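You operate a simulated robot arm through the tools that you are given. There is no shell and no other tool.

You are at the controls of a simulated robot arm. One attempt, no reset.

JOB
Chuck the medium sleeve and give it a trial turn.
Fine: at least once round, then switch off.

Only the result counts: the job must be done as asked and must still hold three seconds after the hand-in. Knocking over, shifting, dropping, spilling or breaking anything else fails it.

ROBOT AND FRAMES
A 7-joint arm with a two-finger parallel gripper, fixed in place. Base frame: the origin is at the foot of the arm, x ahead of it, y to its left, z up; the work surface is at about z = 0.8. Units: m, rad, N and s.
With the tool pointing down near the work surface it reaches from about 0.24 to 0.68 m from the base axis. Its first joint turns from -1.152 to 1.152 rad. Payload 2.4 kg.
The tool frame sits at the grasp point between the pads (the TCP): z along the fingers, y along the line on which they close. The tips reach 0.03 m beyond it. Largest opening 0.094 m; finger width 0.028, thickness 0.01; the body of the gripper, 0.05 by 0.096 m, starts 0.055 m behind the TCP.
Orientation is that of the tool frame in the base frame, as a unit quaternion [x, y, z, w]. With the fingers straight down and closing along the base's y, the tool's x points along the base's -x, its y along +y and its z along -z.

CONTROLS
- The arm moves only by the tool send_rows. Its argument "rows" is a list that holds one entry, the list of rows, each a list of 7 numbers: the shift along the base's x, y, z in units of 50 mm (1.0 is 50 mm), then the turn, a rotation vector about the base's x, y, z in units of 5 degrees (1.0 is 5 degrees), then the finger opening in m, from 0 to 0.094. In form: [[[x, y, z, wx, wy, wz, gripper], ...]]. A call has 1 to 20 rows; each row shifts and turns the commanded pose from where the row before left it. A call with a number of a shift or a turn outside -1 to 1 is refused whole. Each row takes 0.2 s and may step no farther than 0.05 m and 0.15 rad from the row before; otherwise, or with a gripper value out of range, the whole call is refused. Where a pose cannot be reached the arm comes as near as it can. A force on the tool above 40 N (or 10 N above the force at the start of the call, whichever is more), or a blocked arm, ends the call early, and 0.2 s more pass. The fingers move at their own pace (about 0.153 m/s each) and stop on an object; they squeeze with about 37 N. The grip force told is the motor's: it shows also when the fingers shut on nothing. Time passes only in rows, and 0.2 s behind the last, so rows that do not move let the fingers close. The reply holds the time, the measured pose of the TCP, the force on the tool along the base axes, the opening and the grip force, in the units named above and with some noise, with the torque about the TCP (base axes, N m) and any sound that the robot's microphone picked up.
- Cameras (640 x 400 px; columns grow to the right, rows downward): "scene" is fixed at [0.0375, 0.4754, 1.4519]; the picture's right is [-0.66, -0.75, 0.00], its down [-0.42, 0.37, -0.83] and it looks along [0.62, -0.55, -0.56] (base axes); focal length 242 px, centre (320, 200). "wrist" rides on the gripper at [0.076, 0.014, -0.102] in the tool frame; the picture's right is [-0.18, 0.98, 0.00], its down [-0.75, -0.14, -0.64] and it looks along [-0.63, -0.12, 0.77] (tool axes); focal length 243 px, centre (320, 200). There is no depth. A picture from a camera that has moved, and an enlarged one, comes with that camera's place and axes in the base frame and with its lens. The place of the scene camera against the robot may be out by one fixed shift of up to 0.018 m in any direction.
- camera(camera): a new picture of that camera. No time passes.
- zoom(camera, box): a new picture of the part [left, top, right, bottom] of that camera's present view, enlarged. No time passes.
- close_job(): hands the job in; it is judged then, once.

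Nothing tells you positions but the pictures and the camera data. Unless the task says otherwise, let go and move clear before handing in.

The tools are called after "Call:" by a JSON object that holds its "name" and its "arguments". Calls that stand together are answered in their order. send_rows: Moves the arm, as the interface text tells. Its arguments: {"type":"object","properties":{"rows":{"type":"array"}},"required":["rows"]} The other tools are called the same way: camera (camera) takes a picture; zoom (camera, box) takes an enlarged picture of a part of a camera's view; close_job () hands the job in.

At the start:

```text
clock: 0.0
ee_pos: [0.3705, 0.1442, 1.3134]
orientation: [0.0, 1.0, 0.0, 0.0]
contact_force: [-0.6, 0.6, 0.4]
wrist_torque: [0.01, 0.02, 0.03]
finger_gap: 0.094
finger_force: 0.0
```

scene: 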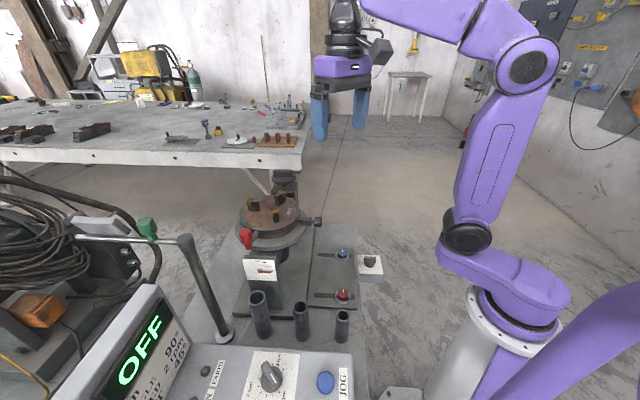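
wrist: 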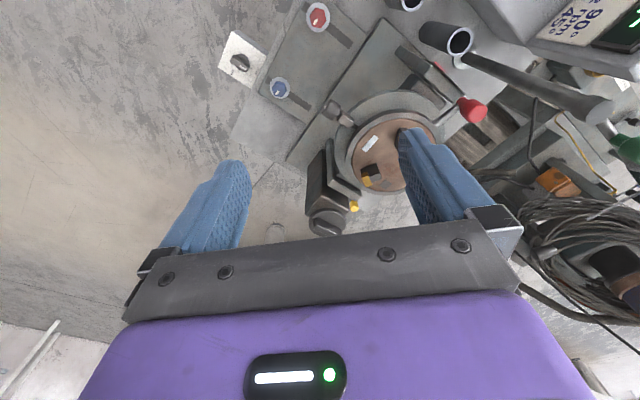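

I see a turntable-like chuck with jaws, three sleeves standing in front of it, a control panel (OFF display, knob, blue JOG button), and a few levers and knobs. I'll zoom in on the details before moving.

Call:
{"name": "zoom", "arguments": {"camera": "scene", "box": [220, 160, 400, 280]}}

Call:
{"name": "zoom", "arguments": {"camera": "scene", "box": [60, 260, 380, 400]}}

Call:
{"name": "zoom", "arguments": {"camera": "scene", "box": [230, 230, 400, 350]}}

Call:
{"name": "zoom", "arguments": {"camera": "wrist", "box": [200, 0, 640, 260]}}

```text
3.33 times, centred on (310, 220) of scene
camera zoom: at [0.0375, 0.4754, 1.4519], right [-0.66, -0.75, 0.0], down [-0.42, 0.37, -0.83], along [0.62, -0.55, -0.56], focal length 807 px, centre (353, 133)
```

zoom: 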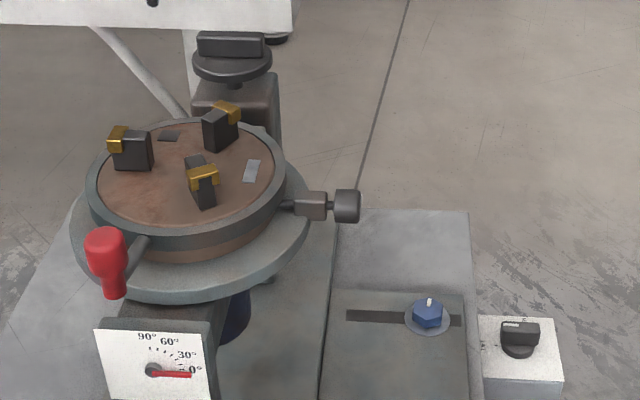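

```text
2.00 times, centred on (220, 330) of scene
camera zoom: at [0.0375, 0.4754, 1.4519], right [-0.66, -0.75, 0.0], down [-0.42, 0.37, -0.83], along [0.62, -0.55, -0.56], focal length 484 px, centre (520, -60)
```

zoom: 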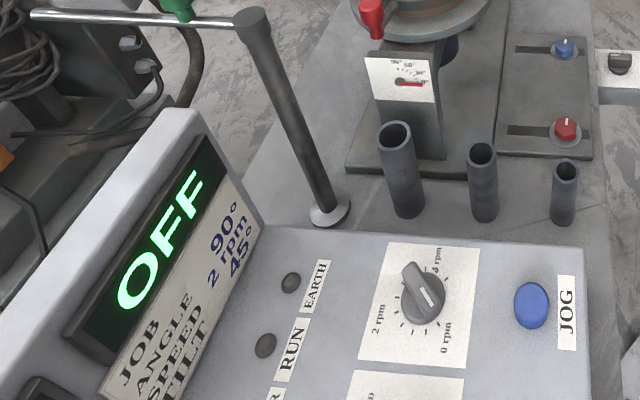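

```text
3.33 times, centred on (315, 290) of scene
camera zoom: at [0.0375, 0.4754, 1.4519], right [-0.66, -0.75, 0.0], down [-0.42, 0.37, -0.83], along [0.62, -0.55, -0.56], focal length 807 px, centre (337, -100)
```

zoom: 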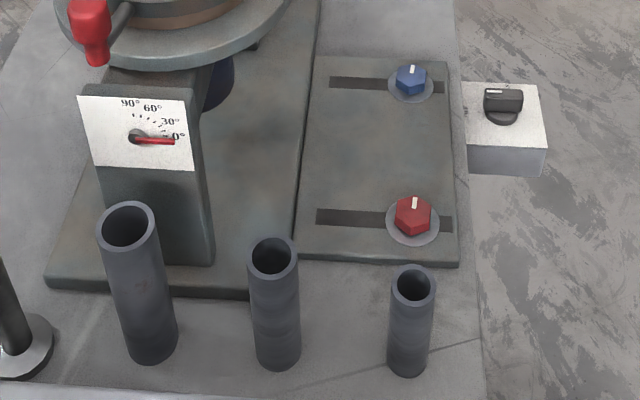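

```text
1.45 times, centred on (420, 130) of wrist
camera zoom: at [0.2946, 0.1577, 1.4158], right [0.18, 0.98, 0.0], down [0.75, -0.14, 0.64], along [0.63, -0.12, -0.77], focal length 353 px, centre (174, 302)
```

zoom: 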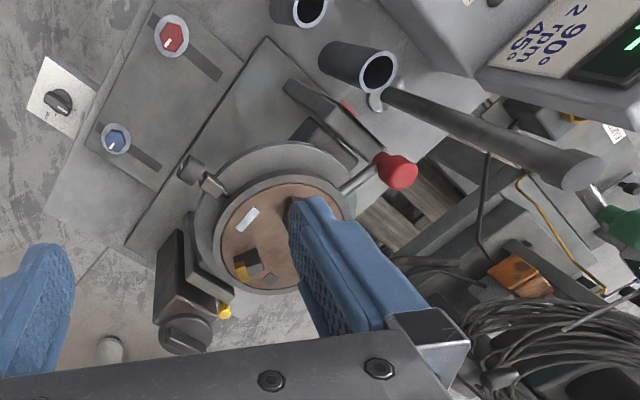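

The chuck looks to be around (0.51, 0.24, 1.06), with the panel on the left near (0.2, 0.38). I'll back off and turn the wrist camera toward the left to read the panel and the rest of the machine.

Call:
{"name": "send_rows", "arguments": {"rows": [[[-0.2, -0.28, 0.1, 0, 0, 1, 0.094], [-0.2, -0.28, 0.1, 0, 0, 1, 0.094], [-0.2, -0.28, 0.1, 0, 0, 1, 0.094], [-0.2, -0.28, 0.1, 0, 0, 1, 0.094], [-0.2, -0.28, 0.1, 0, 0, 1, 0.094], [-0.2, -0.28, 0.1, 0, 0, 1, 0.094], [-0.2, -0.28, 0.1, 0, 0, 1, 0.094], [-0.2, -0.28, 0.1, 0, 0, 1, 0.094], [-0.2, -0.28, 0.1, 0, 0, 1, 0.094]]]}}

Call:
{"name": "camera", "arguments": {"camera": "wrist"}}

Call:
{"name": "camera", "arguments": {"camera": "scene"}}

```text
clock: 2.0
ee_pos: [0.2728, 0.0268, 1.3536]
orientation: [-0.381, 0.925, 0.0, -0.001]
contact_force: [0.1, 0.6, 0.0]
wrist_torque: [-0.06, -0.06, 0.0]
finger_gap: 0.0942
finger_force: 0.0
out of reach, approached as far as the arm can: row 9
```

```text
taken
camera wrist: at [0.2085, -0.0179, 1.4545], right [-0.56, 0.83, 0.0], down [0.63, 0.43, 0.64], along [0.53, 0.36, -0.77], focal length 243 px, centre (320, 200)
```

wrist: 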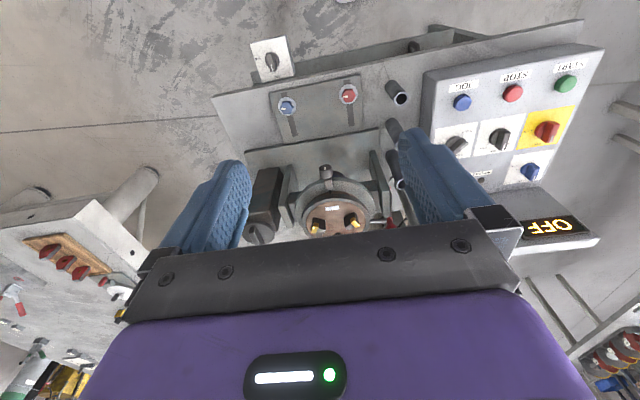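

```text
taken
```

scene: 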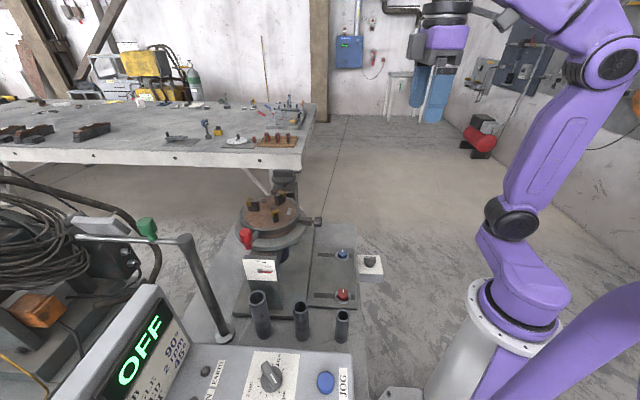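

The panel is now visible (JOG, STOP, START, a red knob on yellow, several selector knobs). I'll zoom in to read the labels.

Call:
{"name": "zoom", "arguments": {"camera": "wrist", "box": [420, 40, 620, 200]}}

Call:
{"name": "zoom", "arguments": {"camera": "wrist", "box": [200, 30, 430, 250]}}

Call:
{"name": "zoom", "arguments": {"camera": "wrist", "box": [440, 140, 640, 260]}}

```text
2.50 times, centred on (520, 120) of wrist
camera zoom: at [0.2085, -0.0179, 1.4545], right [-0.56, 0.83, 0.0], down [0.63, 0.43, 0.64], along [0.53, 0.36, -0.77], focal length 606 px, centre (-180, 400)
```

zoom: 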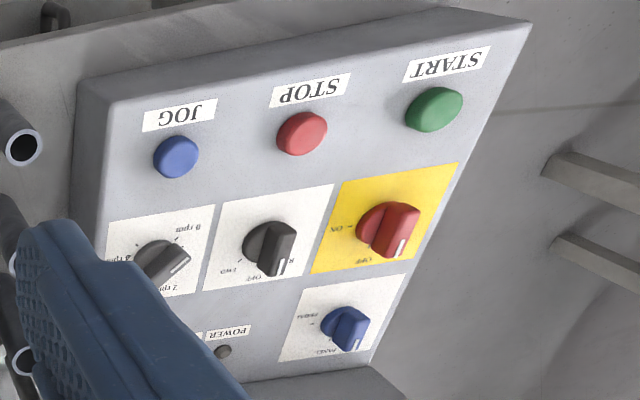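

```text
1.82 times, centred on (315, 140) of wrist
camera zoom: at [0.2085, -0.0179, 1.4545], right [-0.56, 0.83, 0.0], down [0.63, 0.43, 0.64], along [0.53, 0.36, -0.77], focal length 441 px, centre (329, 309)
```

zoom: 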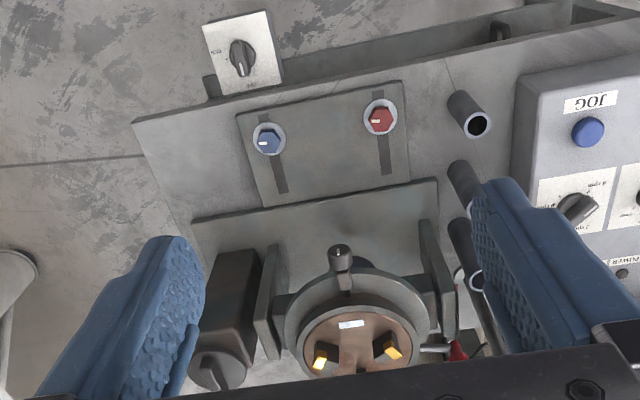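

```text
3.20 times, centred on (540, 200) of wrist
camera zoom: at [0.2085, -0.0179, 1.4545], right [-0.56, 0.83, 0.0], down [0.63, 0.43, 0.64], along [0.53, 0.36, -0.77], focal length 776 px, centre (-384, 200)
```

zoom: 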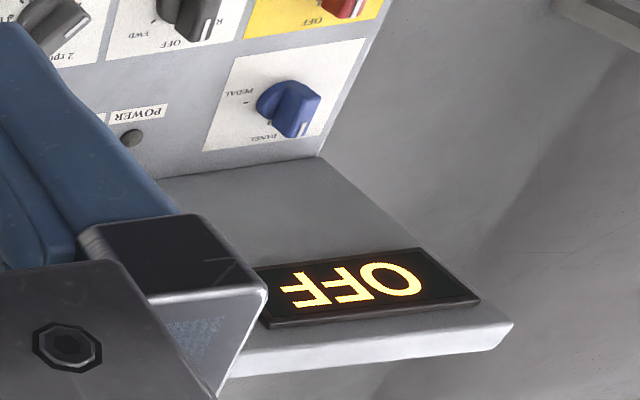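

I can read the main controls: a red power switch on yellow (OFF), a FWD/OFF/REV selector, the speed knob, PEDAL/PANEL, and JOG/STOP/START. Next I'll move in for a closer look at the chuck.

Call:
{"name": "send_rows", "arguments": {"rows": [[[0.39, 0.47, -0.42, 0, 0, 0, 0.094], [0.39, 0.47, -0.42, 0, 0, 0, 0.094], [0.39, 0.47, -0.42, 0, 0, 0, 0.094], [0.39, 0.47, -0.42, 0, 0, 0, 0.094], [0.39, 0.47, -0.42, 0, 0, 0, 0.094]]]}}

Call:
{"name": "camera", "arguments": {"camera": "wrist"}}

Call:
{"name": "zoom", "arguments": {"camera": "wrist", "box": [220, 60, 440, 240]}}

```text
clock: 3.2
ee_pos: [0.3715, 0.1442, 1.2489]
orientation: [-0.383, 0.924, 0.0, 0.0]
contact_force: [-0.4, 0.7, 0.3]
wrist_torque: [-0.04, 0.0, -0.02]
finger_gap: 0.0939
finger_force: 0.0
```

```text
taken
camera wrist: at [0.3069, 0.0995, 1.3499], right [-0.56, 0.83, 0.0], down [0.63, 0.43, 0.64], along [0.53, 0.36, -0.77], focal length 243 px, centre (320, 200)
```

wrist: 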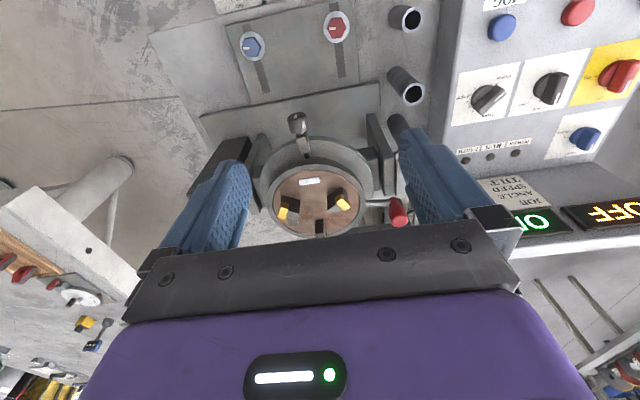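

```text
2.22 times, centred on (330, 150) of wrist
camera zoom: at [0.3069, 0.0995, 1.3499], right [-0.56, 0.83, 0.0], down [0.63, 0.43, 0.64], along [0.53, 0.36, -0.77], focal length 539 px, centre (298, 311)
```

zoom: 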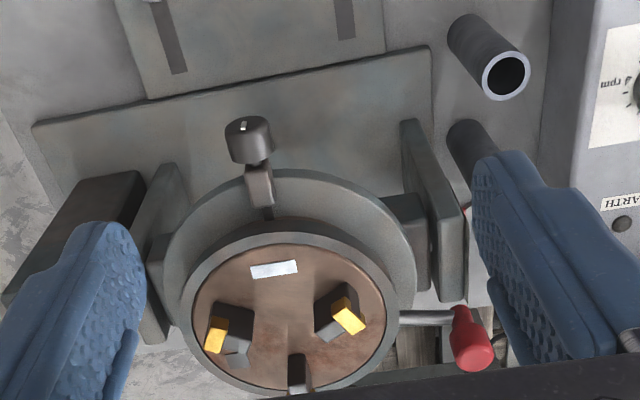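

The three-jaw chuck is centred in view, with a knob on a radial shaft and a red lever on the side. I'll zoom in further on each part.

Call:
{"name": "zoom", "arguments": {"camera": "wrist", "box": [260, 105, 380, 180]}}

Call:
{"name": "zoom", "arguments": {"camera": "wrist", "box": [260, 165, 420, 245]}}

Call:
{"name": "zoom", "arguments": {"camera": "wrist", "box": [440, 0, 640, 125]}}

Call:
{"name": "zoom", "arguments": {"camera": "wrist", "box": [440, 110, 640, 235]}}

Call:
{"name": "zoom", "arguments": {"camera": "wrist", "box": [200, 0, 400, 110]}}

```text
5.33 times, centred on (320, 142) of wrist
camera zoom: at [0.3069, 0.0995, 1.3499], right [-0.56, 0.83, 0.0], down [0.63, 0.43, 0.64], along [0.53, 0.36, -0.77], focal length 1294 px, centre (320, 507)
```

zoom: 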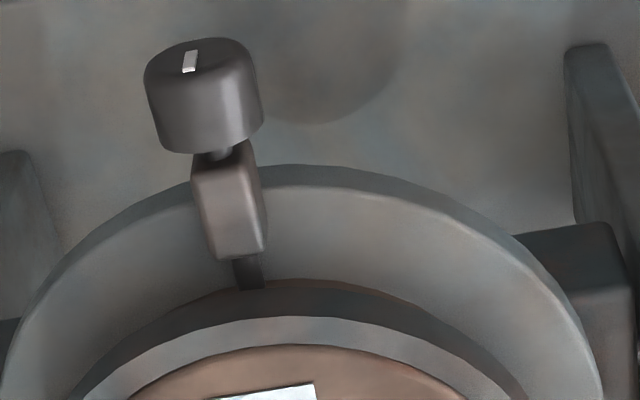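

```text
4.00 times, centred on (340, 205) of wrist
camera zoom: at [0.3069, 0.0995, 1.3499], right [-0.56, 0.83, 0.0], down [0.63, 0.43, 0.64], along [0.53, 0.36, -0.77], focal length 970 px, centre (240, 180)
```

zoom: 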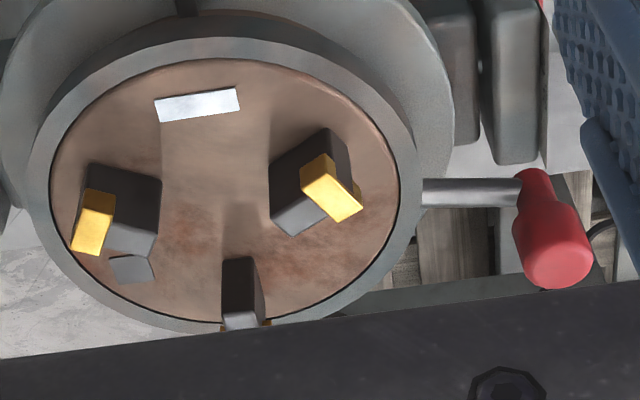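

```text
3.20 times, centred on (540, 62) of wrist
camera zoom: at [0.3069, 0.0995, 1.3499], right [-0.56, 0.83, 0.0], down [0.63, 0.43, 0.64], along [0.53, 0.36, -0.77], focal length 776 px, centre (-384, 640)
```

zoom: 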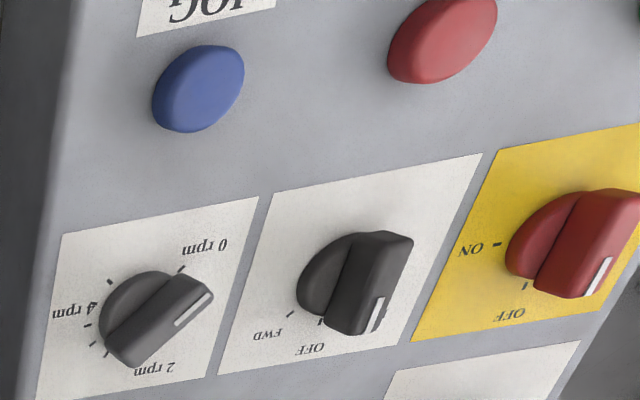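

```text
3.20 times, centred on (540, 172) of wrist
camera zoom: at [0.3069, 0.0995, 1.3499], right [-0.56, 0.83, 0.0], down [0.63, 0.43, 0.64], along [0.53, 0.36, -0.77], focal length 776 px, centre (-384, 288)
```

zoom: 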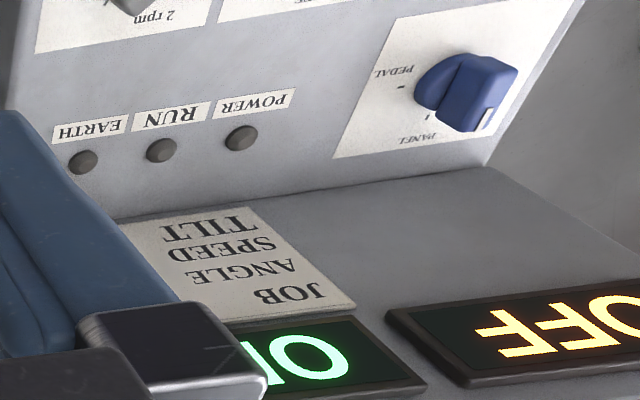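

```text
3.20 times, centred on (300, 55) of wrist
camera zoom: at [0.3069, 0.0995, 1.3499], right [-0.56, 0.83, 0.0], down [0.63, 0.43, 0.64], along [0.53, 0.36, -0.77], focal length 776 px, centre (384, 664)
```

zoom: 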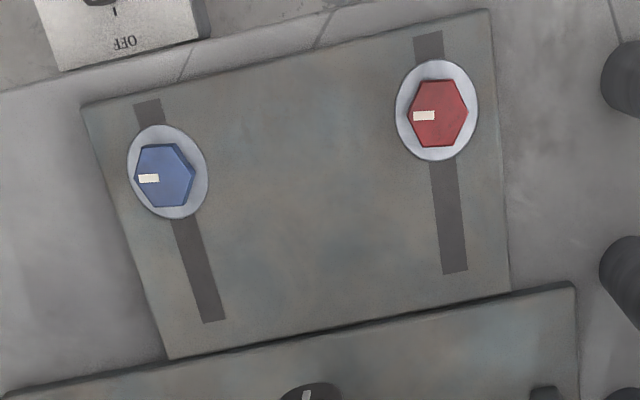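

The card reads JOB: ANGLE 90°, SPEED 2 rpm, TILT 45°, and there are EARTH/RUN/POWER lamps plus two displays. I'll move the wrist camera over the panel to read the knob positions squarely.

Call:
{"name": "send_rows", "arguments": {"rows": [[[-0.48, 0.29, -0.32, 0, 0, 0.7, 0.094], [-0.48, 0.29, -0.32, 0, 0, 0.7, 0.094], [-0.48, 0.29, -0.32, 0, 0, 0.7, 0.094], [-0.48, 0.29, -0.32, 0, 0, 0.7, 0.094], [-0.48, 0.29, -0.32, 0, 0, 0.7, 0.094], [-0.48, 0.29, -0.32, 0, 0, 0.7, 0.094], [-0.48, 0.29, -0.32, 0, 0, 0.7, 0.094], [-0.48, 0.29, -0.32, 0, 0, 0.1, 0.094]]]}}

Call:
{"name": "camera", "arguments": {"camera": "wrist"}}

Call:
{"name": "zoom", "arguments": {"camera": "wrist", "box": [220, 0, 460, 150]}}

Call:
{"name": "zoom", "arguments": {"camera": "wrist", "box": [220, 100, 460, 250]}}

```text
clock: 5.0
ee_pos: [0.1785, 0.2589, 1.1202]
orientation: [-0.574, 0.819, 0.001, 0.001]
contact_force: [-0.7, -0.3, 0.2]
wrist_torque: [-0.01, -0.01, 0.0]
finger_gap: 0.0941
finger_force: 0.0
```

```text
taken
camera wrist: at [0.1389, 0.1913, 1.2225], right [-0.86, 0.51, 0.0], down [0.39, 0.66, 0.64], along [0.33, 0.55, -0.77], focal length 243 px, centre (320, 200)
```

wrist: 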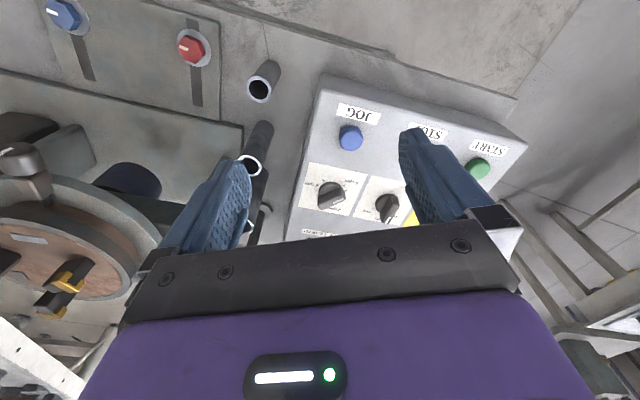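

```text
2.67 times, centred on (340, 75) of wrist
camera zoom: at [0.1389, 0.1913, 1.2225], right [-0.86, 0.51, 0.0], down [0.39, 0.66, 0.64], along [0.33, 0.55, -0.77], focal length 647 px, centre (267, 533)
```

zoom: 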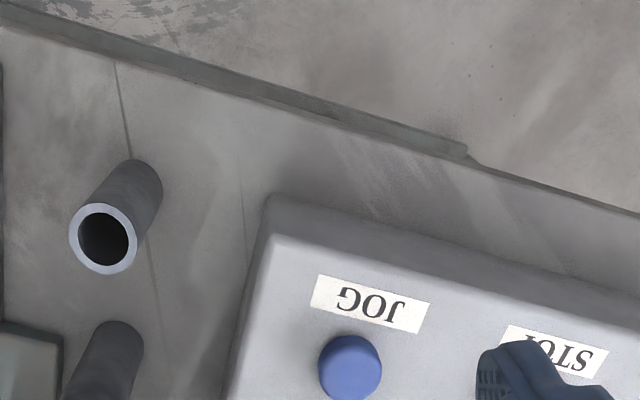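

```text
2.67 times, centred on (340, 175) of wrist
camera zoom: at [0.1389, 0.1913, 1.2225], right [-0.86, 0.51, 0.0], down [0.39, 0.66, 0.64], along [0.33, 0.55, -0.77], focal length 647 px, centre (267, 267)
```

zoom: 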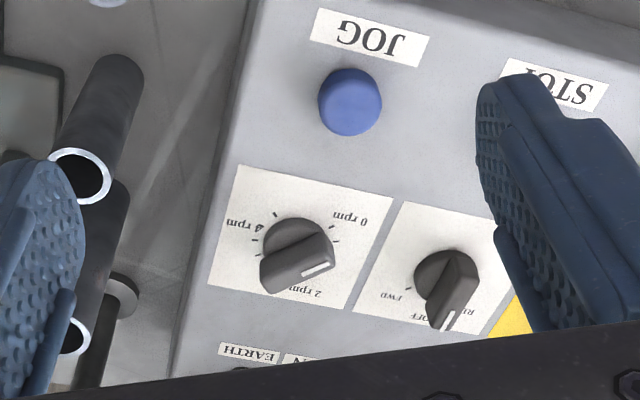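

The speed knob points somewhere between 0 and 2 rpm, and the direction selector is at OFF. I'll yaw the camera further left to see the STOP/START and power-switch half of the panel.

Call:
{"name": "send_rows", "arguments": {"rows": [[[0, 0, 0.4, 0, 0, 1, 0.094], [0, 0, 0.4, 0, 0, 1, 0.094], [0, 0, 0.4, 0, 0, 1, 0.094], [0, 0, 0.2, 0, 0, 1, 0.094], [0, 0, 0, 0, 0, 1, 0.094]]]}}

Call:
{"name": "camera", "arguments": {"camera": "wrist"}}

Call:
{"name": "zoom", "arguments": {"camera": "wrist", "box": [220, 80, 460, 230]}}

```text
clock: 6.2
ee_pos: [0.178, 0.2597, 1.1915]
orientation: [0.738, -0.675, -0.001, 0.0]
contact_force: [-0.2, -0.5, -0.2]
wrist_torque: [0.02, -0.01, -0.01]
finger_gap: 0.094
finger_force: 0.0
```

```text
taken
camera wrist: at [0.1711, 0.1822, 1.2921], right [-1.0, 0.1, 0.0], down [0.07, 0.76, 0.64], along [0.06, 0.64, -0.77], focal length 243 px, centre (320, 200)
```

wrist: 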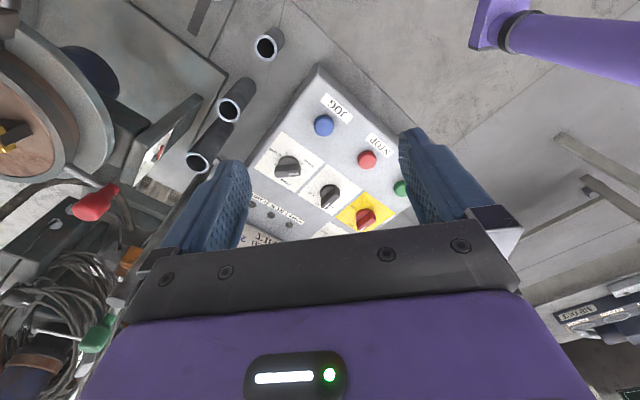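

```text
2.67 times, centred on (340, 155) of wrist
camera zoom: at [0.1711, 0.1822, 1.2921], right [-1.0, 0.1, 0.0], down [0.07, 0.76, 0.64], along [0.06, 0.64, -0.77], focal length 647 px, centre (267, 320)
```

zoom: 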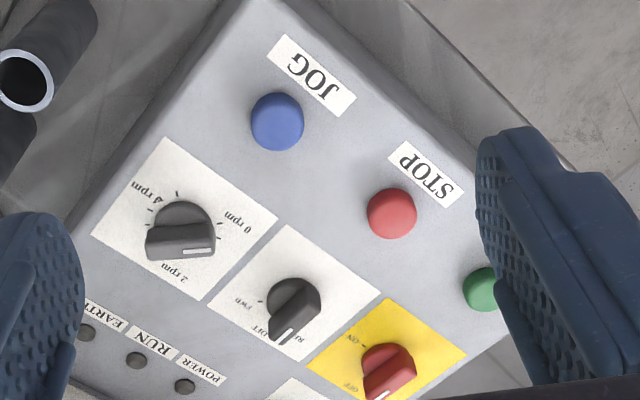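

I've placed the panel: JOG ≈ (0.18, 0.35), STOP ≈ (0.11, 0.43), START ≈ (0.03, 0.50), speed ≈ (0.25, 0.41), FWD/REV ≈ (0.18, 0.48), power ≈ (0.11, 0.56). Next I'll check the remaining details (isolator box, green clamp, tilt gauge) with zooms.

Call:
{"name": "zoom", "arguments": {"camera": "scene", "box": [60, 200, 240, 310]}}

Call:
{"name": "zoom", "arguments": {"camera": "scene", "box": [340, 240, 400, 280]}}

Call:
{"name": "zoom", "arguments": {"camera": "scene", "box": [230, 190, 330, 250]}}

Call:
{"name": "zoom", "arguments": {"camera": "scene", "box": [90, 300, 210, 400]}}

Call:
{"name": "zoom", "arguments": {"camera": "wrist", "box": [0, 120, 240, 380]}}

```text
3.56 times, centred on (150, 255) of scene
camera zoom: at [0.0375, 0.4754, 1.4519], right [-0.66, -0.75, 0.0], down [-0.42, 0.37, -0.83], along [0.62, -0.55, -0.56], focal length 861 px, centre (924, 4)
```

zoom: 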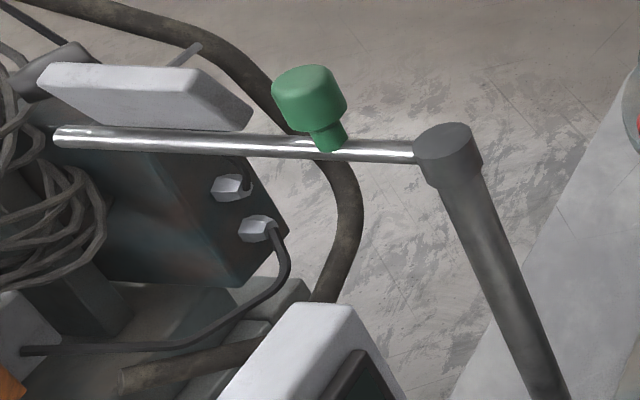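

```text
10.00 times, centred on (370, 260) of scene
camera zoom: at [0.0375, 0.4754, 1.4519], right [-0.66, -0.75, 0.0], down [-0.42, 0.37, -0.83], along [0.62, -0.55, -0.56], focal length 2421 px, centre (-180, -400)
```

zoom: 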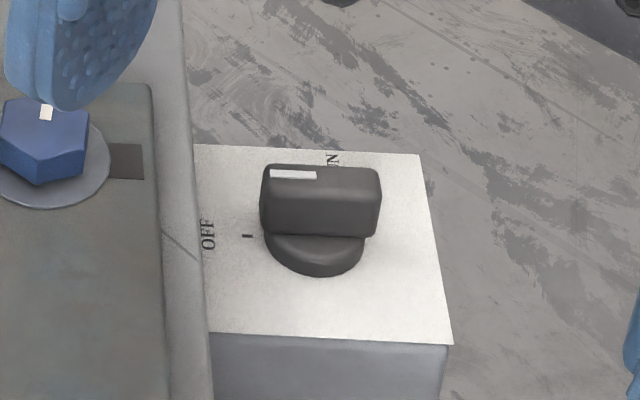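

```text
6.40 times, centred on (280, 220) of scene
camera zoom: at [0.0375, 0.4754, 1.4519], right [-0.66, -0.75, 0.0], down [-0.42, 0.37, -0.83], along [0.62, -0.55, -0.56], focal length 1549 px, centre (576, 72)
```

zoom: 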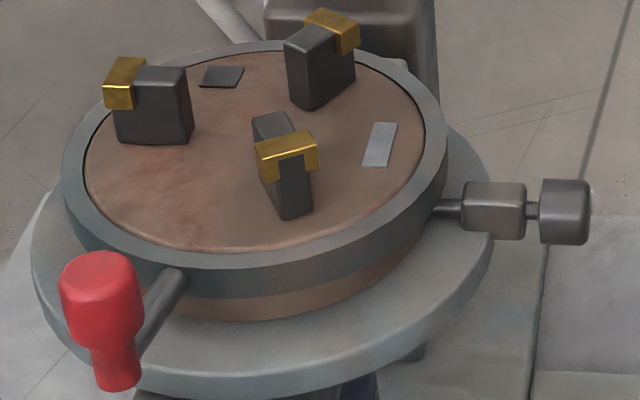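

```text
4.00 times, centred on (150, 350) of scene
camera zoom: at [0.0375, 0.4754, 1.4519], right [-0.66, -0.75, 0.0], down [-0.42, 0.37, -0.83], along [0.62, -0.55, -0.56], focal length 968 px, centre (1000, -400)
```

zoom: 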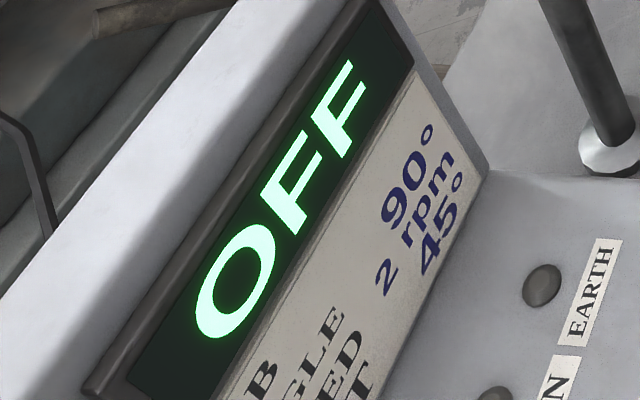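

```text
1.54 times, centred on (120, 250) of wrist
camera zoom: at [0.1711, 0.1822, 1.2921], right [-1.0, 0.1, 0.0], down [0.07, 0.76, 0.64], along [0.06, 0.64, -0.77], focal length 373 px, centre (628, 123)
```

zoom: 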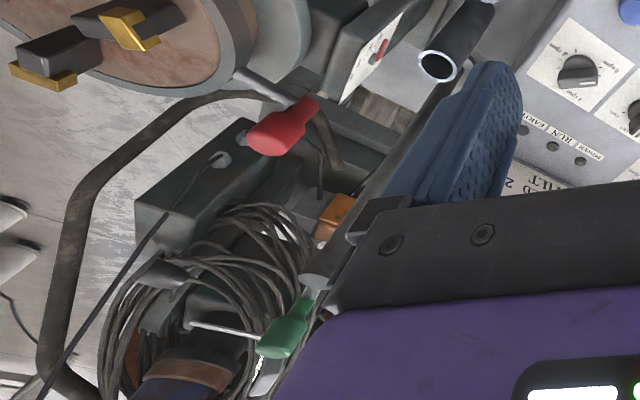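

The red lever is fixed to the ring around the chuck face, likely the scroll ring, and the knob sits on a block at the fixed flange. There is also a separate OFF/ON box nearer the base, which I'll inspect next from the right side.

Call:
{"name": "send_rows", "arguments": {"rows": [[[0.324, -0.86, -0.18, 0, 0, 0, 0.094], [0.324, -0.86, -0.18, 0, 0, 0, 0.094], [0.324, -0.86, -0.18, 0, 0, 0, 0.094], [0.324, -0.86, -0.18, 0, 0, 0, 0.094], [0.324, -0.86, -0.18, 0, 0, 0, 0.094], [0.324, -0.86, -0.18, 0, 0, 0, 0.094], [0.324, -0.86, -0.18, 0, 0, 0, 0.094], [0.324, -0.86, -0.18, 0, 0, 0, 0.094], [0.324, -0.86, -0.18, 0, 0, 0, 0.094], [0.324, -0.86, -0.18, 0, 0, 0, 0.094]]]}}

Call:
{"name": "camera", "arguments": {"camera": "wrist"}}

Call:
{"name": "zoom", "arguments": {"camera": "wrist", "box": [240, 80, 400, 180]}}

```text
clock: 8.4
ee_pos: [0.3376, -0.1689, 1.101]
orientation: [0.737, -0.675, -0.001, 0.0]
contact_force: [0.2, -0.1, -0.4]
wrist_torque: [0.03, 0.0, -0.01]
finger_gap: 0.0943
finger_force: 0.0
```

```text
taken
camera wrist: at [0.3301, -0.2469, 1.2021], right [-1.0, 0.1, 0.0], down [0.07, 0.76, 0.64], along [0.06, 0.64, -0.77], focal length 243 px, centre (320, 200)
```

wrist: 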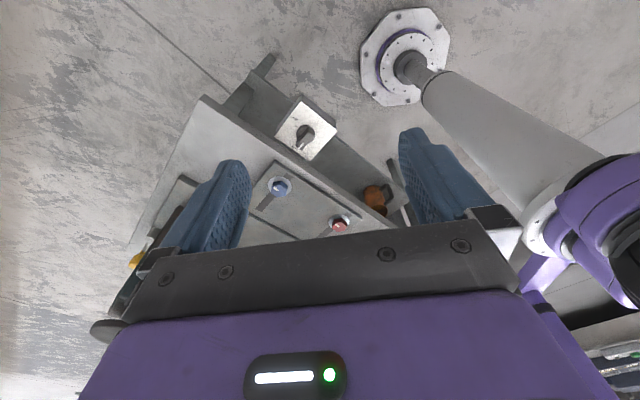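

```text
4.00 times, centred on (320, 130) of wrist
camera zoom: at [0.3301, -0.2469, 1.2021], right [-1.0, 0.1, 0.0], down [0.07, 0.76, 0.64], along [0.06, 0.64, -0.77], focal length 970 px, centre (320, 480)
```

zoom: 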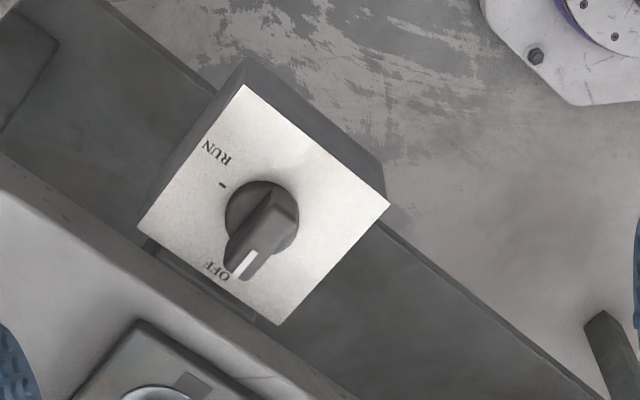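

The box is an OFF/RUN switch standing at OFF, probably the remote/pedal station. Next I'll rise and look down on the chuck with the camera tilted steeper to locate the jaws and centre.

Call:
{"name": "send_rows", "arguments": {"rows": [[[0, 0, 1, 0, 0, 0, 0.094], [0, 0, 1, 0, 0, 0, 0.094], [0, 0, 1, 0, 0, 0, 0.094], [0.422, 0.773, 0, -0.5, 0, 0, 0.094], [0.422, 0.773, 0, -0.5, 0, 0, 0.094], [0.422, 0.773, 0, -0.5, 0, 0, 0.094], [0.422, 0.773, 0, -0.5, 0, 0, 0.094], [0.422, 0.773, 0, -0.5, 0, 0, 0.094], [0.422, 0.773, 0, -0.5, 0, 0, 0.094], [0.422, 0.773, 0, -0.5, 0, 0, 0.094], [0.422, 0.773, 0, -0.5, 0, 0, 0.094]]]}}

Call:
{"name": "camera", "arguments": {"camera": "wrist"}}

Call:
{"name": "zoom", "arguments": {"camera": "wrist", "box": [220, 60, 420, 240]}}

```text
clock: 10.8
ee_pos: [0.5097, 0.1383, 1.2495]
orientation: [0.725, -0.666, 0.118, 0.128]
contact_force: [-0.2, -0.2, -0.6]
wrist_torque: [0.03, 0.05, 0.0]
finger_gap: 0.094
finger_force: 0.0
```

```text
taken
camera wrist: at [0.5018, 0.1008, 1.372], right [-0.99, 0.09, -0.03], down [0.08, 0.94, 0.34], along [0.06, 0.34, -0.94], focal length 243 px, centre (320, 200)
```

wrist: 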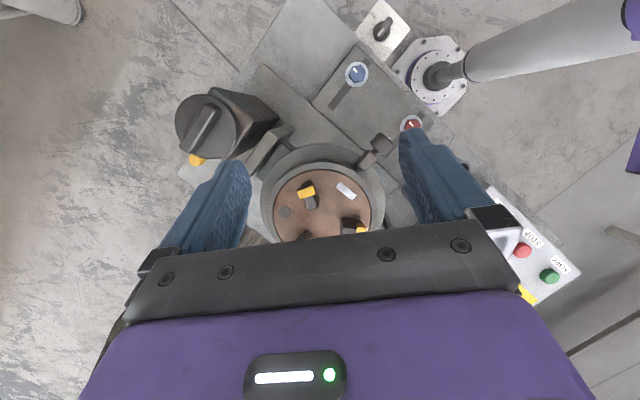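

```text
2.22 times, centred on (320, 150) of wrist
camera zoom: at [0.5018, 0.1008, 1.372], right [-0.99, 0.09, -0.03], down [0.08, 0.94, 0.34], along [0.06, 0.34, -0.94], focal length 539 px, centre (320, 311)
```

zoom: 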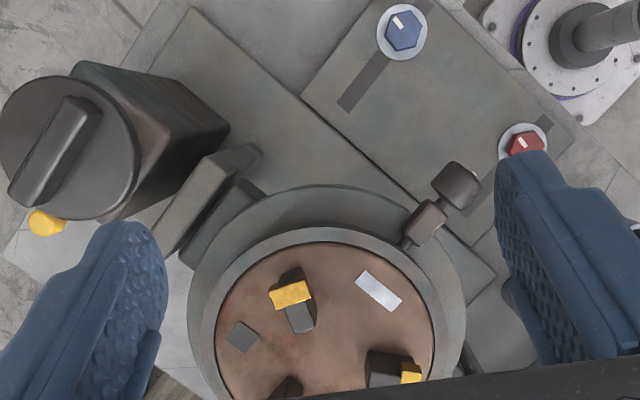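

There's also a large bar knob on the box at the far side of the tilt axis, probably the tilt drive. I'll shift back a little so the whole chuck face is in view.

Call:
{"name": "send_rows", "arguments": {"rows": [[[0.2, -0.8, 0, 0, 0, 0, 0.094], [0.2, -0.8, 0, 0, 0, 0, 0.094]]]}}

Call:
{"name": "camera", "arguments": {"camera": "wrist"}}

Call:
{"name": "zoom", "arguments": {"camera": "wrist", "box": [240, 110, 400, 230]}}

Call:
{"name": "zoom", "arguments": {"camera": "wrist", "box": [120, 40, 280, 160]}}

```text
clock: 11.4
ee_pos: [0.5308, 0.0583, 1.2503]
orientation: [0.726, -0.665, 0.118, 0.128]
contact_force: [0.5, 0.2, 0.4]
wrist_torque: [-0.01, 0.02, 0.02]
finger_gap: 0.0939
finger_force: 0.0
```

```text
taken
camera wrist: at [0.5231, 0.0197, 1.3719], right [-1.0, 0.09, -0.03], down [0.08, 0.94, 0.34], along [0.06, 0.34, -0.94], focal length 243 px, centre (320, 200)
```

wrist: 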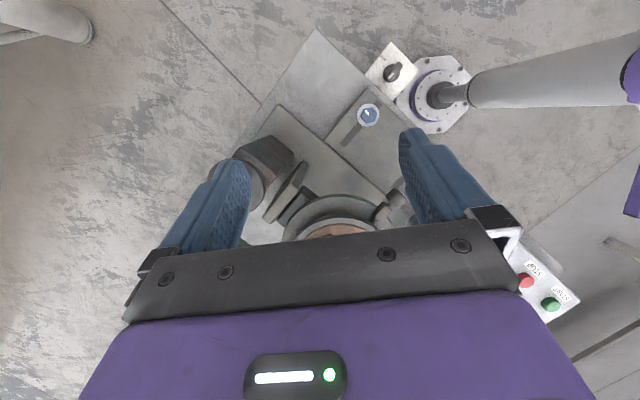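

```text
3.33 times, centred on (320, 170) of wrist
camera zoom: at [0.5231, 0.0197, 1.3719], right [-1.0, 0.09, -0.03], down [0.08, 0.94, 0.34], along [0.06, 0.34, -0.94], focal length 809 px, centre (320, 300)
```

zoom: 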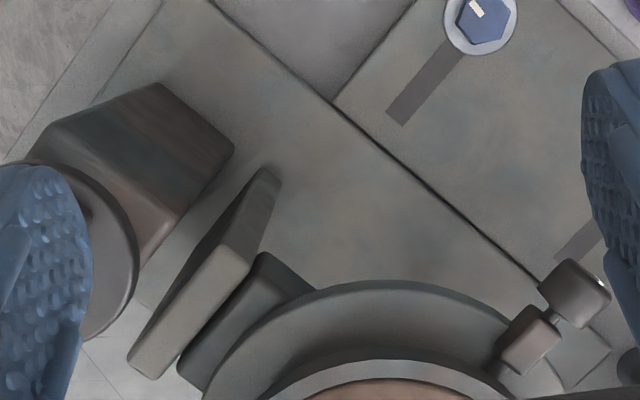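

```text
3.33 times, centred on (200, 100) of wrist
camera zoom: at [0.5231, 0.0197, 1.3719], right [-1.0, 0.09, -0.03], down [0.08, 0.94, 0.34], along [0.06, 0.34, -0.94], focal length 809 px, centre (720, 533)
```

zoom: 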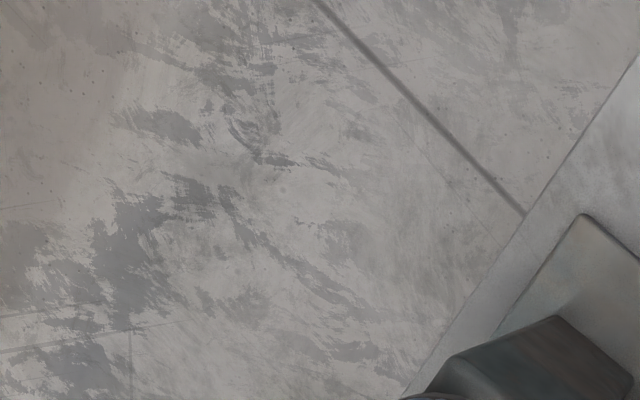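

I moved the wrong way, since this picture is upside down relative to the world. I'll shift forward past the earlier position instead.

Call:
{"name": "send_rows", "arguments": {"rows": [[[-0.1, 0.9, 0.1, 0, 0, 0, 0.094], [-0.1, 0.9, 0.1, 0, 0, 0, 0.094], [-0.1, 0.9, 0.1, 0, 0, 0, 0.094], [0, 0.5, 0, 0, 0, 0, 0.094]]]}}

Call:
{"name": "camera", "arguments": {"camera": "wrist"}}

Call:
{"name": "zoom", "arguments": {"camera": "wrist", "box": [240, 110, 400, 230]}}

Call:
{"name": "zoom", "arguments": {"camera": "wrist", "box": [120, 60, 280, 180]}}

```text
clock: 12.4
ee_pos: [0.5009, 0.2005, 1.2638]
orientation: [0.725, -0.666, 0.117, 0.128]
contact_force: [0.2, 0.3, -0.1]
wrist_torque: [0.02, -0.04, 0.02]
finger_gap: 0.0938
finger_force: 0.1
out of reach, approached as far as the arm can: row 3, 4
```

```text
taken
camera wrist: at [0.4928, 0.1631, 1.3854], right [-1.0, 0.09, -0.03], down [0.08, 0.94, 0.34], along [0.06, 0.34, -0.94], focal length 243 px, centre (320, 200)
```

wrist: 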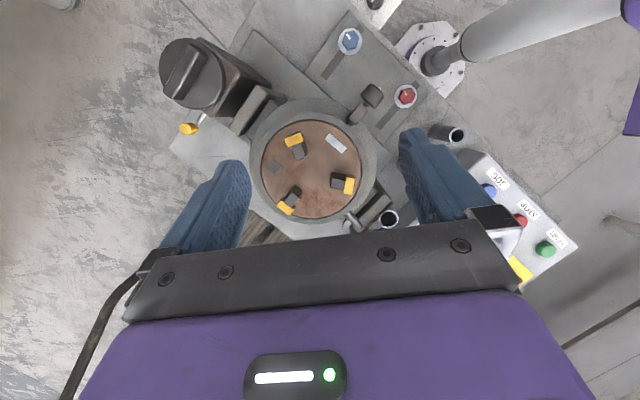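

```text
3.33 times, centred on (320, 170) of wrist
camera zoom: at [0.4928, 0.1631, 1.3854], right [-1.0, 0.09, -0.03], down [0.08, 0.94, 0.34], along [0.06, 0.34, -0.94], focal length 809 px, centre (320, 300)
```

zoom: 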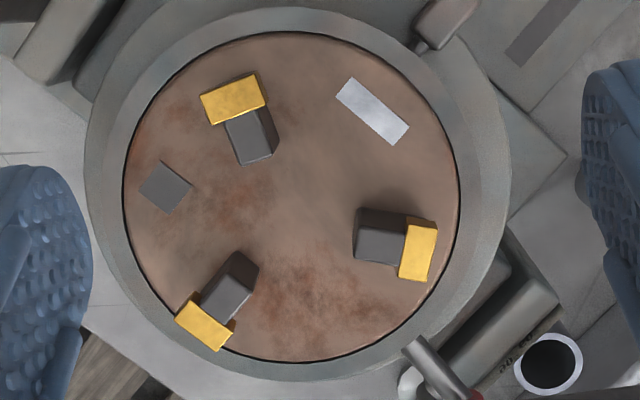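

```text
3.33 times, centred on (200, 120) of wrist
camera zoom: at [0.4928, 0.1631, 1.3854], right [-1.0, 0.09, -0.03], down [0.08, 0.94, 0.34], along [0.06, 0.34, -0.94], focal length 809 px, centre (720, 467)
```

zoom: 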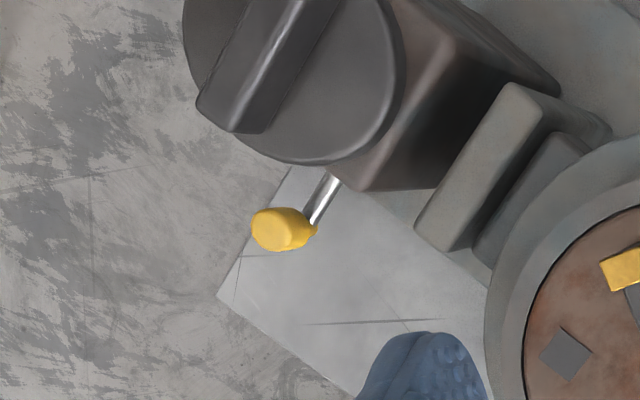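

This is a clear top view: the chuck centre triangulates to about (0.523, 0.237), face z ≈ 1.05, face diameter ≈ 0.143 m, with the jaws open to roughly 24 mm radius. I'll zoom in on how the red lever and the radial knob are attached.

Call:
{"name": "zoom", "arguments": {"camera": "scene", "box": [232, 218, 282, 252]}}

Call:
{"name": "zoom", "arguments": {"camera": "scene", "box": [280, 205, 330, 239]}}

Call:
{"name": "zoom", "arguments": {"camera": "wrist", "box": [320, 180, 400, 230]}}

Call:
{"name": "zoom", "arguments": {"camera": "wrist", "box": [270, 120, 370, 220]}}

Call:
{"name": "zoom", "arguments": {"camera": "wrist", "box": [330, 75, 430, 135]}}

```text
11.76 times, centred on (257, 235) of scene
camera zoom: at [0.0375, 0.4754, 1.4519], right [-0.66, -0.75, 0.0], down [-0.42, 0.37, -0.83], along [0.62, -0.55, -0.56], focal length 2848 px, centre (1061, -212)
```

zoom: 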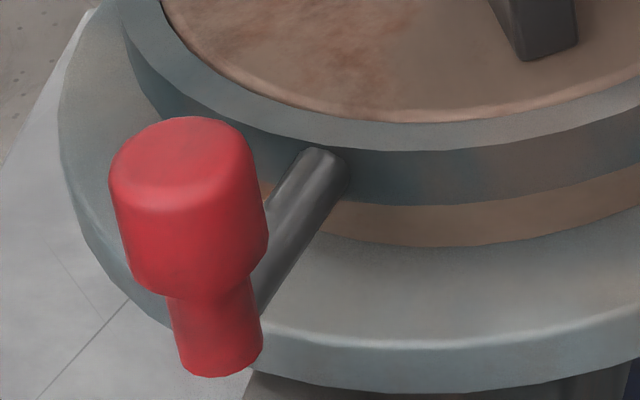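

```text
11.76 times, centred on (305, 222) of scene
camera zoom: at [0.0375, 0.4754, 1.4519], right [-0.66, -0.75, 0.0], down [-0.42, 0.37, -0.83], along [0.62, -0.55, -0.56], focal length 2848 px, centre (496, -59)
```

zoom: 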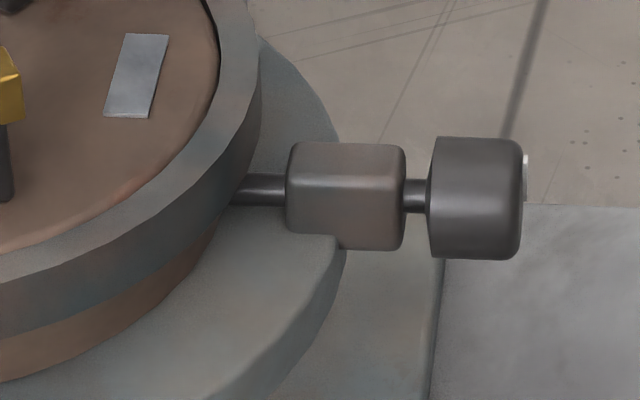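

```text
8.00 times, centred on (360, 205) of wrist
camera zoom: at [0.4928, 0.1631, 1.3854], right [-1.0, 0.09, -0.03], down [0.08, 0.94, 0.34], along [0.06, 0.34, -0.94], focal length 1941 px, centre (0, 160)
```

zoom: 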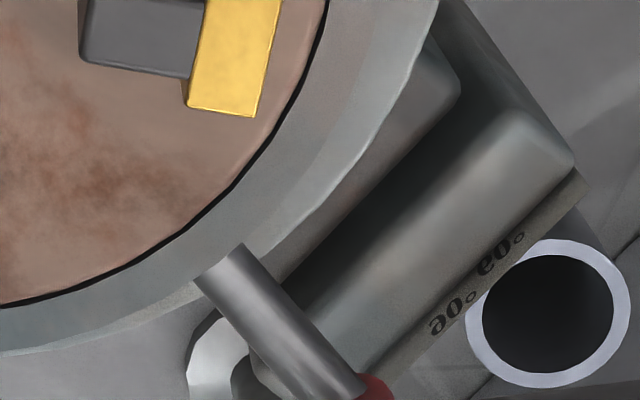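

```text
4.00 times, centred on (320, 170) of wrist
camera zoom: at [0.4928, 0.1631, 1.3854], right [-1.0, 0.09, -0.03], down [0.08, 0.94, 0.34], along [0.06, 0.34, -0.94], focal length 970 px, centre (320, 320)
```

zoom: 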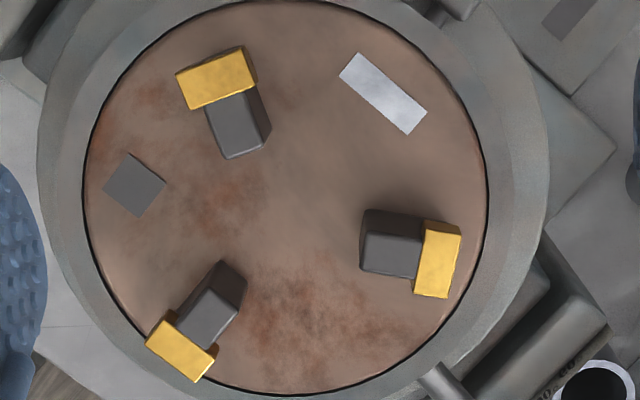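

```text
6.40 times, centred on (380, 105) of wrist
camera zoom: at [0.4928, 0.1631, 1.3854], right [-1.0, 0.09, -0.03], down [0.08, 0.94, 0.34], along [0.06, 0.34, -0.94], focal length 1553 px, centre (-64, 808)
```

zoom: 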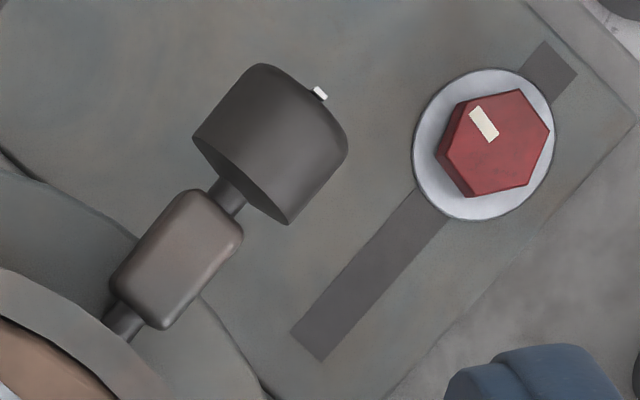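

The red handle is a vertical grip on a lever fixed to the grey scroll ring, and the radial knob looks like a pin or plunger guided by a block on the fixed flange. I'll look at the far-side box with the yellow handle as well.

Call:
{"name": "zoom", "arguments": {"camera": "wrist", "box": [150, 80, 270, 160]}}

Call:
{"name": "zoom", "arguments": {"camera": "scene", "box": [260, 160, 320, 200]}}

Call:
{"name": "zoom", "arguments": {"camera": "wrist", "box": [400, 110, 600, 290]}}

```text
5.00 times, centred on (210, 120) of wrist
camera zoom: at [0.4928, 0.1631, 1.3854], right [-1.0, 0.09, -0.03], down [0.08, 0.94, 0.34], along [0.06, 0.34, -0.94], focal length 1213 px, centre (870, 600)
```

zoom: 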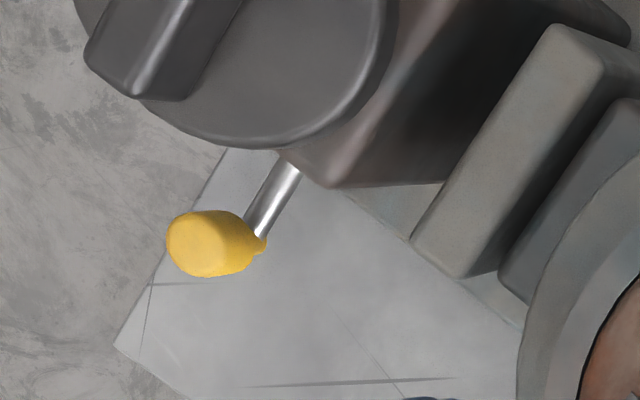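

```text
10.00 times, centred on (290, 180) of scene
camera zoom: at [0.0375, 0.4754, 1.4519], right [-0.66, -0.75, 0.0], down [-0.42, 0.37, -0.83], along [0.62, -0.55, -0.56], focal length 2421 px, centre (620, 400)
```

zoom: 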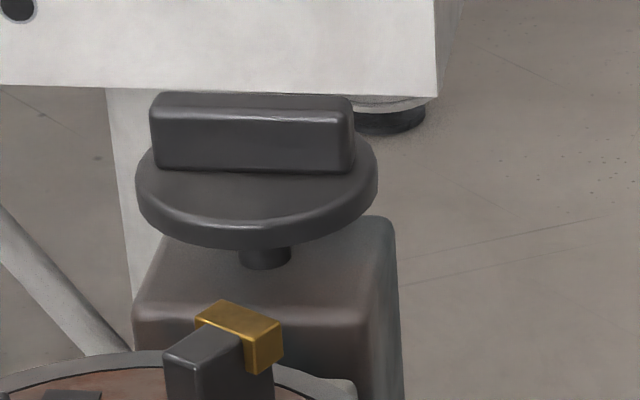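

```text
2.22 times, centred on (500, 200) of wrist
camera zoom: at [0.4928, 0.1631, 1.3854], right [-1.0, 0.09, -0.03], down [0.08, 0.94, 0.34], along [0.06, 0.34, -0.94], focal length 539 px, centre (-80, 200)
```

zoom: 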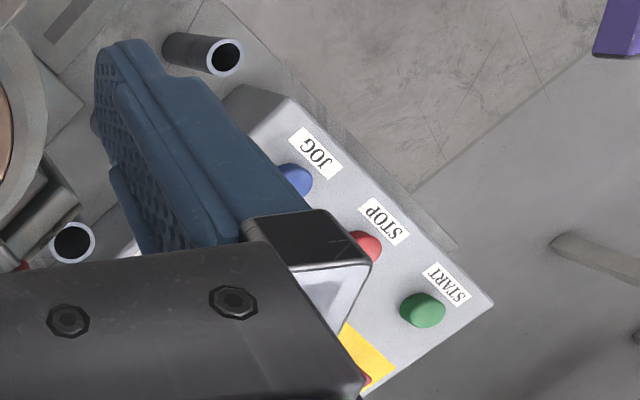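

The plan is now clear. The medium sleeve's top is at about (0.320, 0.299, 0.921), so it stands about 0.12 m tall; the panel is nearly level at z ≈ 0.903. I'll straighten the tool, set yaw 45° (closing across the sleeve row), and hover above the medium sleeve.

Call:
{"name": "send_rows", "arguments": {"rows": [[[-0.6, 0.35, 0, 1, 0, 0, 0.07], [-0.6, 0.35, 0, 1, 0, 0, 0.07], [-0.6, 0.35, 0, 1, 0, 0, 0.07], [-0.6, 0.35, 0, 1, 0, 0, 0.07], [-0.122, 0.057, -0.3, 0, 0, -1, 0.07], [-0.122, 0.057, -0.3, 0, 0, -1, 0.07], [-0.122, 0.057, -0.3, 0, 0, -1, 0.07], [-0.122, 0.057, -0.3, 0, 0, -1, 0.07], [-0.122, 0.057, -0.3, 0, 0, -1, 0.07], [-0.122, 0.057, -0.3, 0, 0, -1, 0.07], [-0.122, 0.057, -0.3, 0, 0, -1, 0.07], [-0.122, 0.057, -0.3, 0, 0, -1, 0.07], [-0.122, 0.057, -0.3, 0, 0, -1, 0.07], [-0.122, 0.057, -0.3, 0, 0, -1, 0.07]]]}}

Call:
{"name": "camera", "arguments": {"camera": "wrist"}}

Call:
{"name": "camera", "arguments": {"camera": "scene"}}

```text
clock: 15.4
ee_pos: [0.3181, 0.3017, 1.112]
orientation: [-0.381, 0.924, 0.001, 0.0]
contact_force: [-0.1, 0.0, -0.1]
wrist_torque: [0.03, -0.01, -0.03]
finger_gap: 0.07
finger_force: 0.0
```

```text
taken
camera wrist: at [0.2535, 0.2568, 1.2145], right [-0.56, 0.83, 0.0], down [0.63, 0.43, 0.64], along [0.53, 0.36, -0.77], focal length 243 px, centre (320, 200)
```

wrist: 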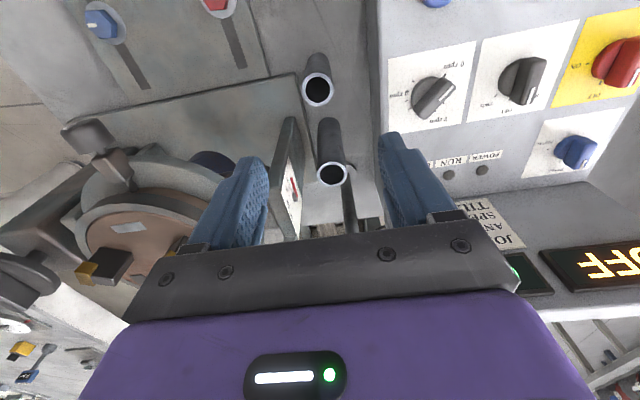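

```text
taken
```

scene: 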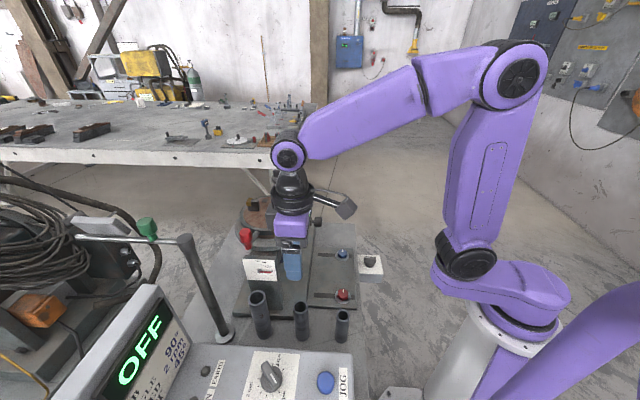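

The nearer sleeve in view is the medium one, matching my projection. I'll zoom in to refine its centre before descending.

Call:
{"name": "zoom", "arguments": {"camera": "wrist", "box": [270, 40, 390, 190]}}

Call:
{"name": "zoom", "arguments": {"camera": "wrist", "box": [370, 0, 640, 200]}}

```text
2.67 times, centred on (330, 115) of wrist
camera zoom: at [0.2535, 0.2568, 1.2145], right [-0.56, 0.83, 0.0], down [0.63, 0.43, 0.64], along [0.53, 0.36, -0.77], focal length 647 px, centre (293, 427)
```

zoom: 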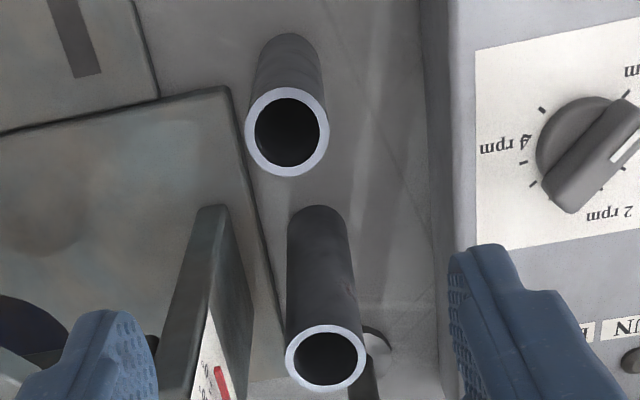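

```text
2.00 times, centred on (505, 100) of wrist
camera zoom: at [0.2535, 0.2568, 1.2145], right [-0.56, 0.83, 0.0], down [0.63, 0.43, 0.64], along [0.53, 0.36, -0.77], focal length 485 px, centre (-50, 400)
```

zoom: 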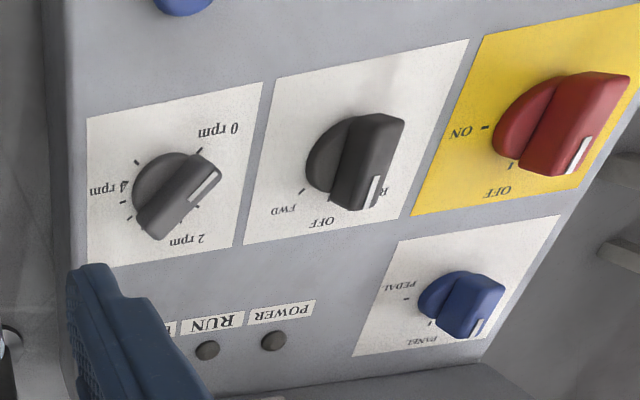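

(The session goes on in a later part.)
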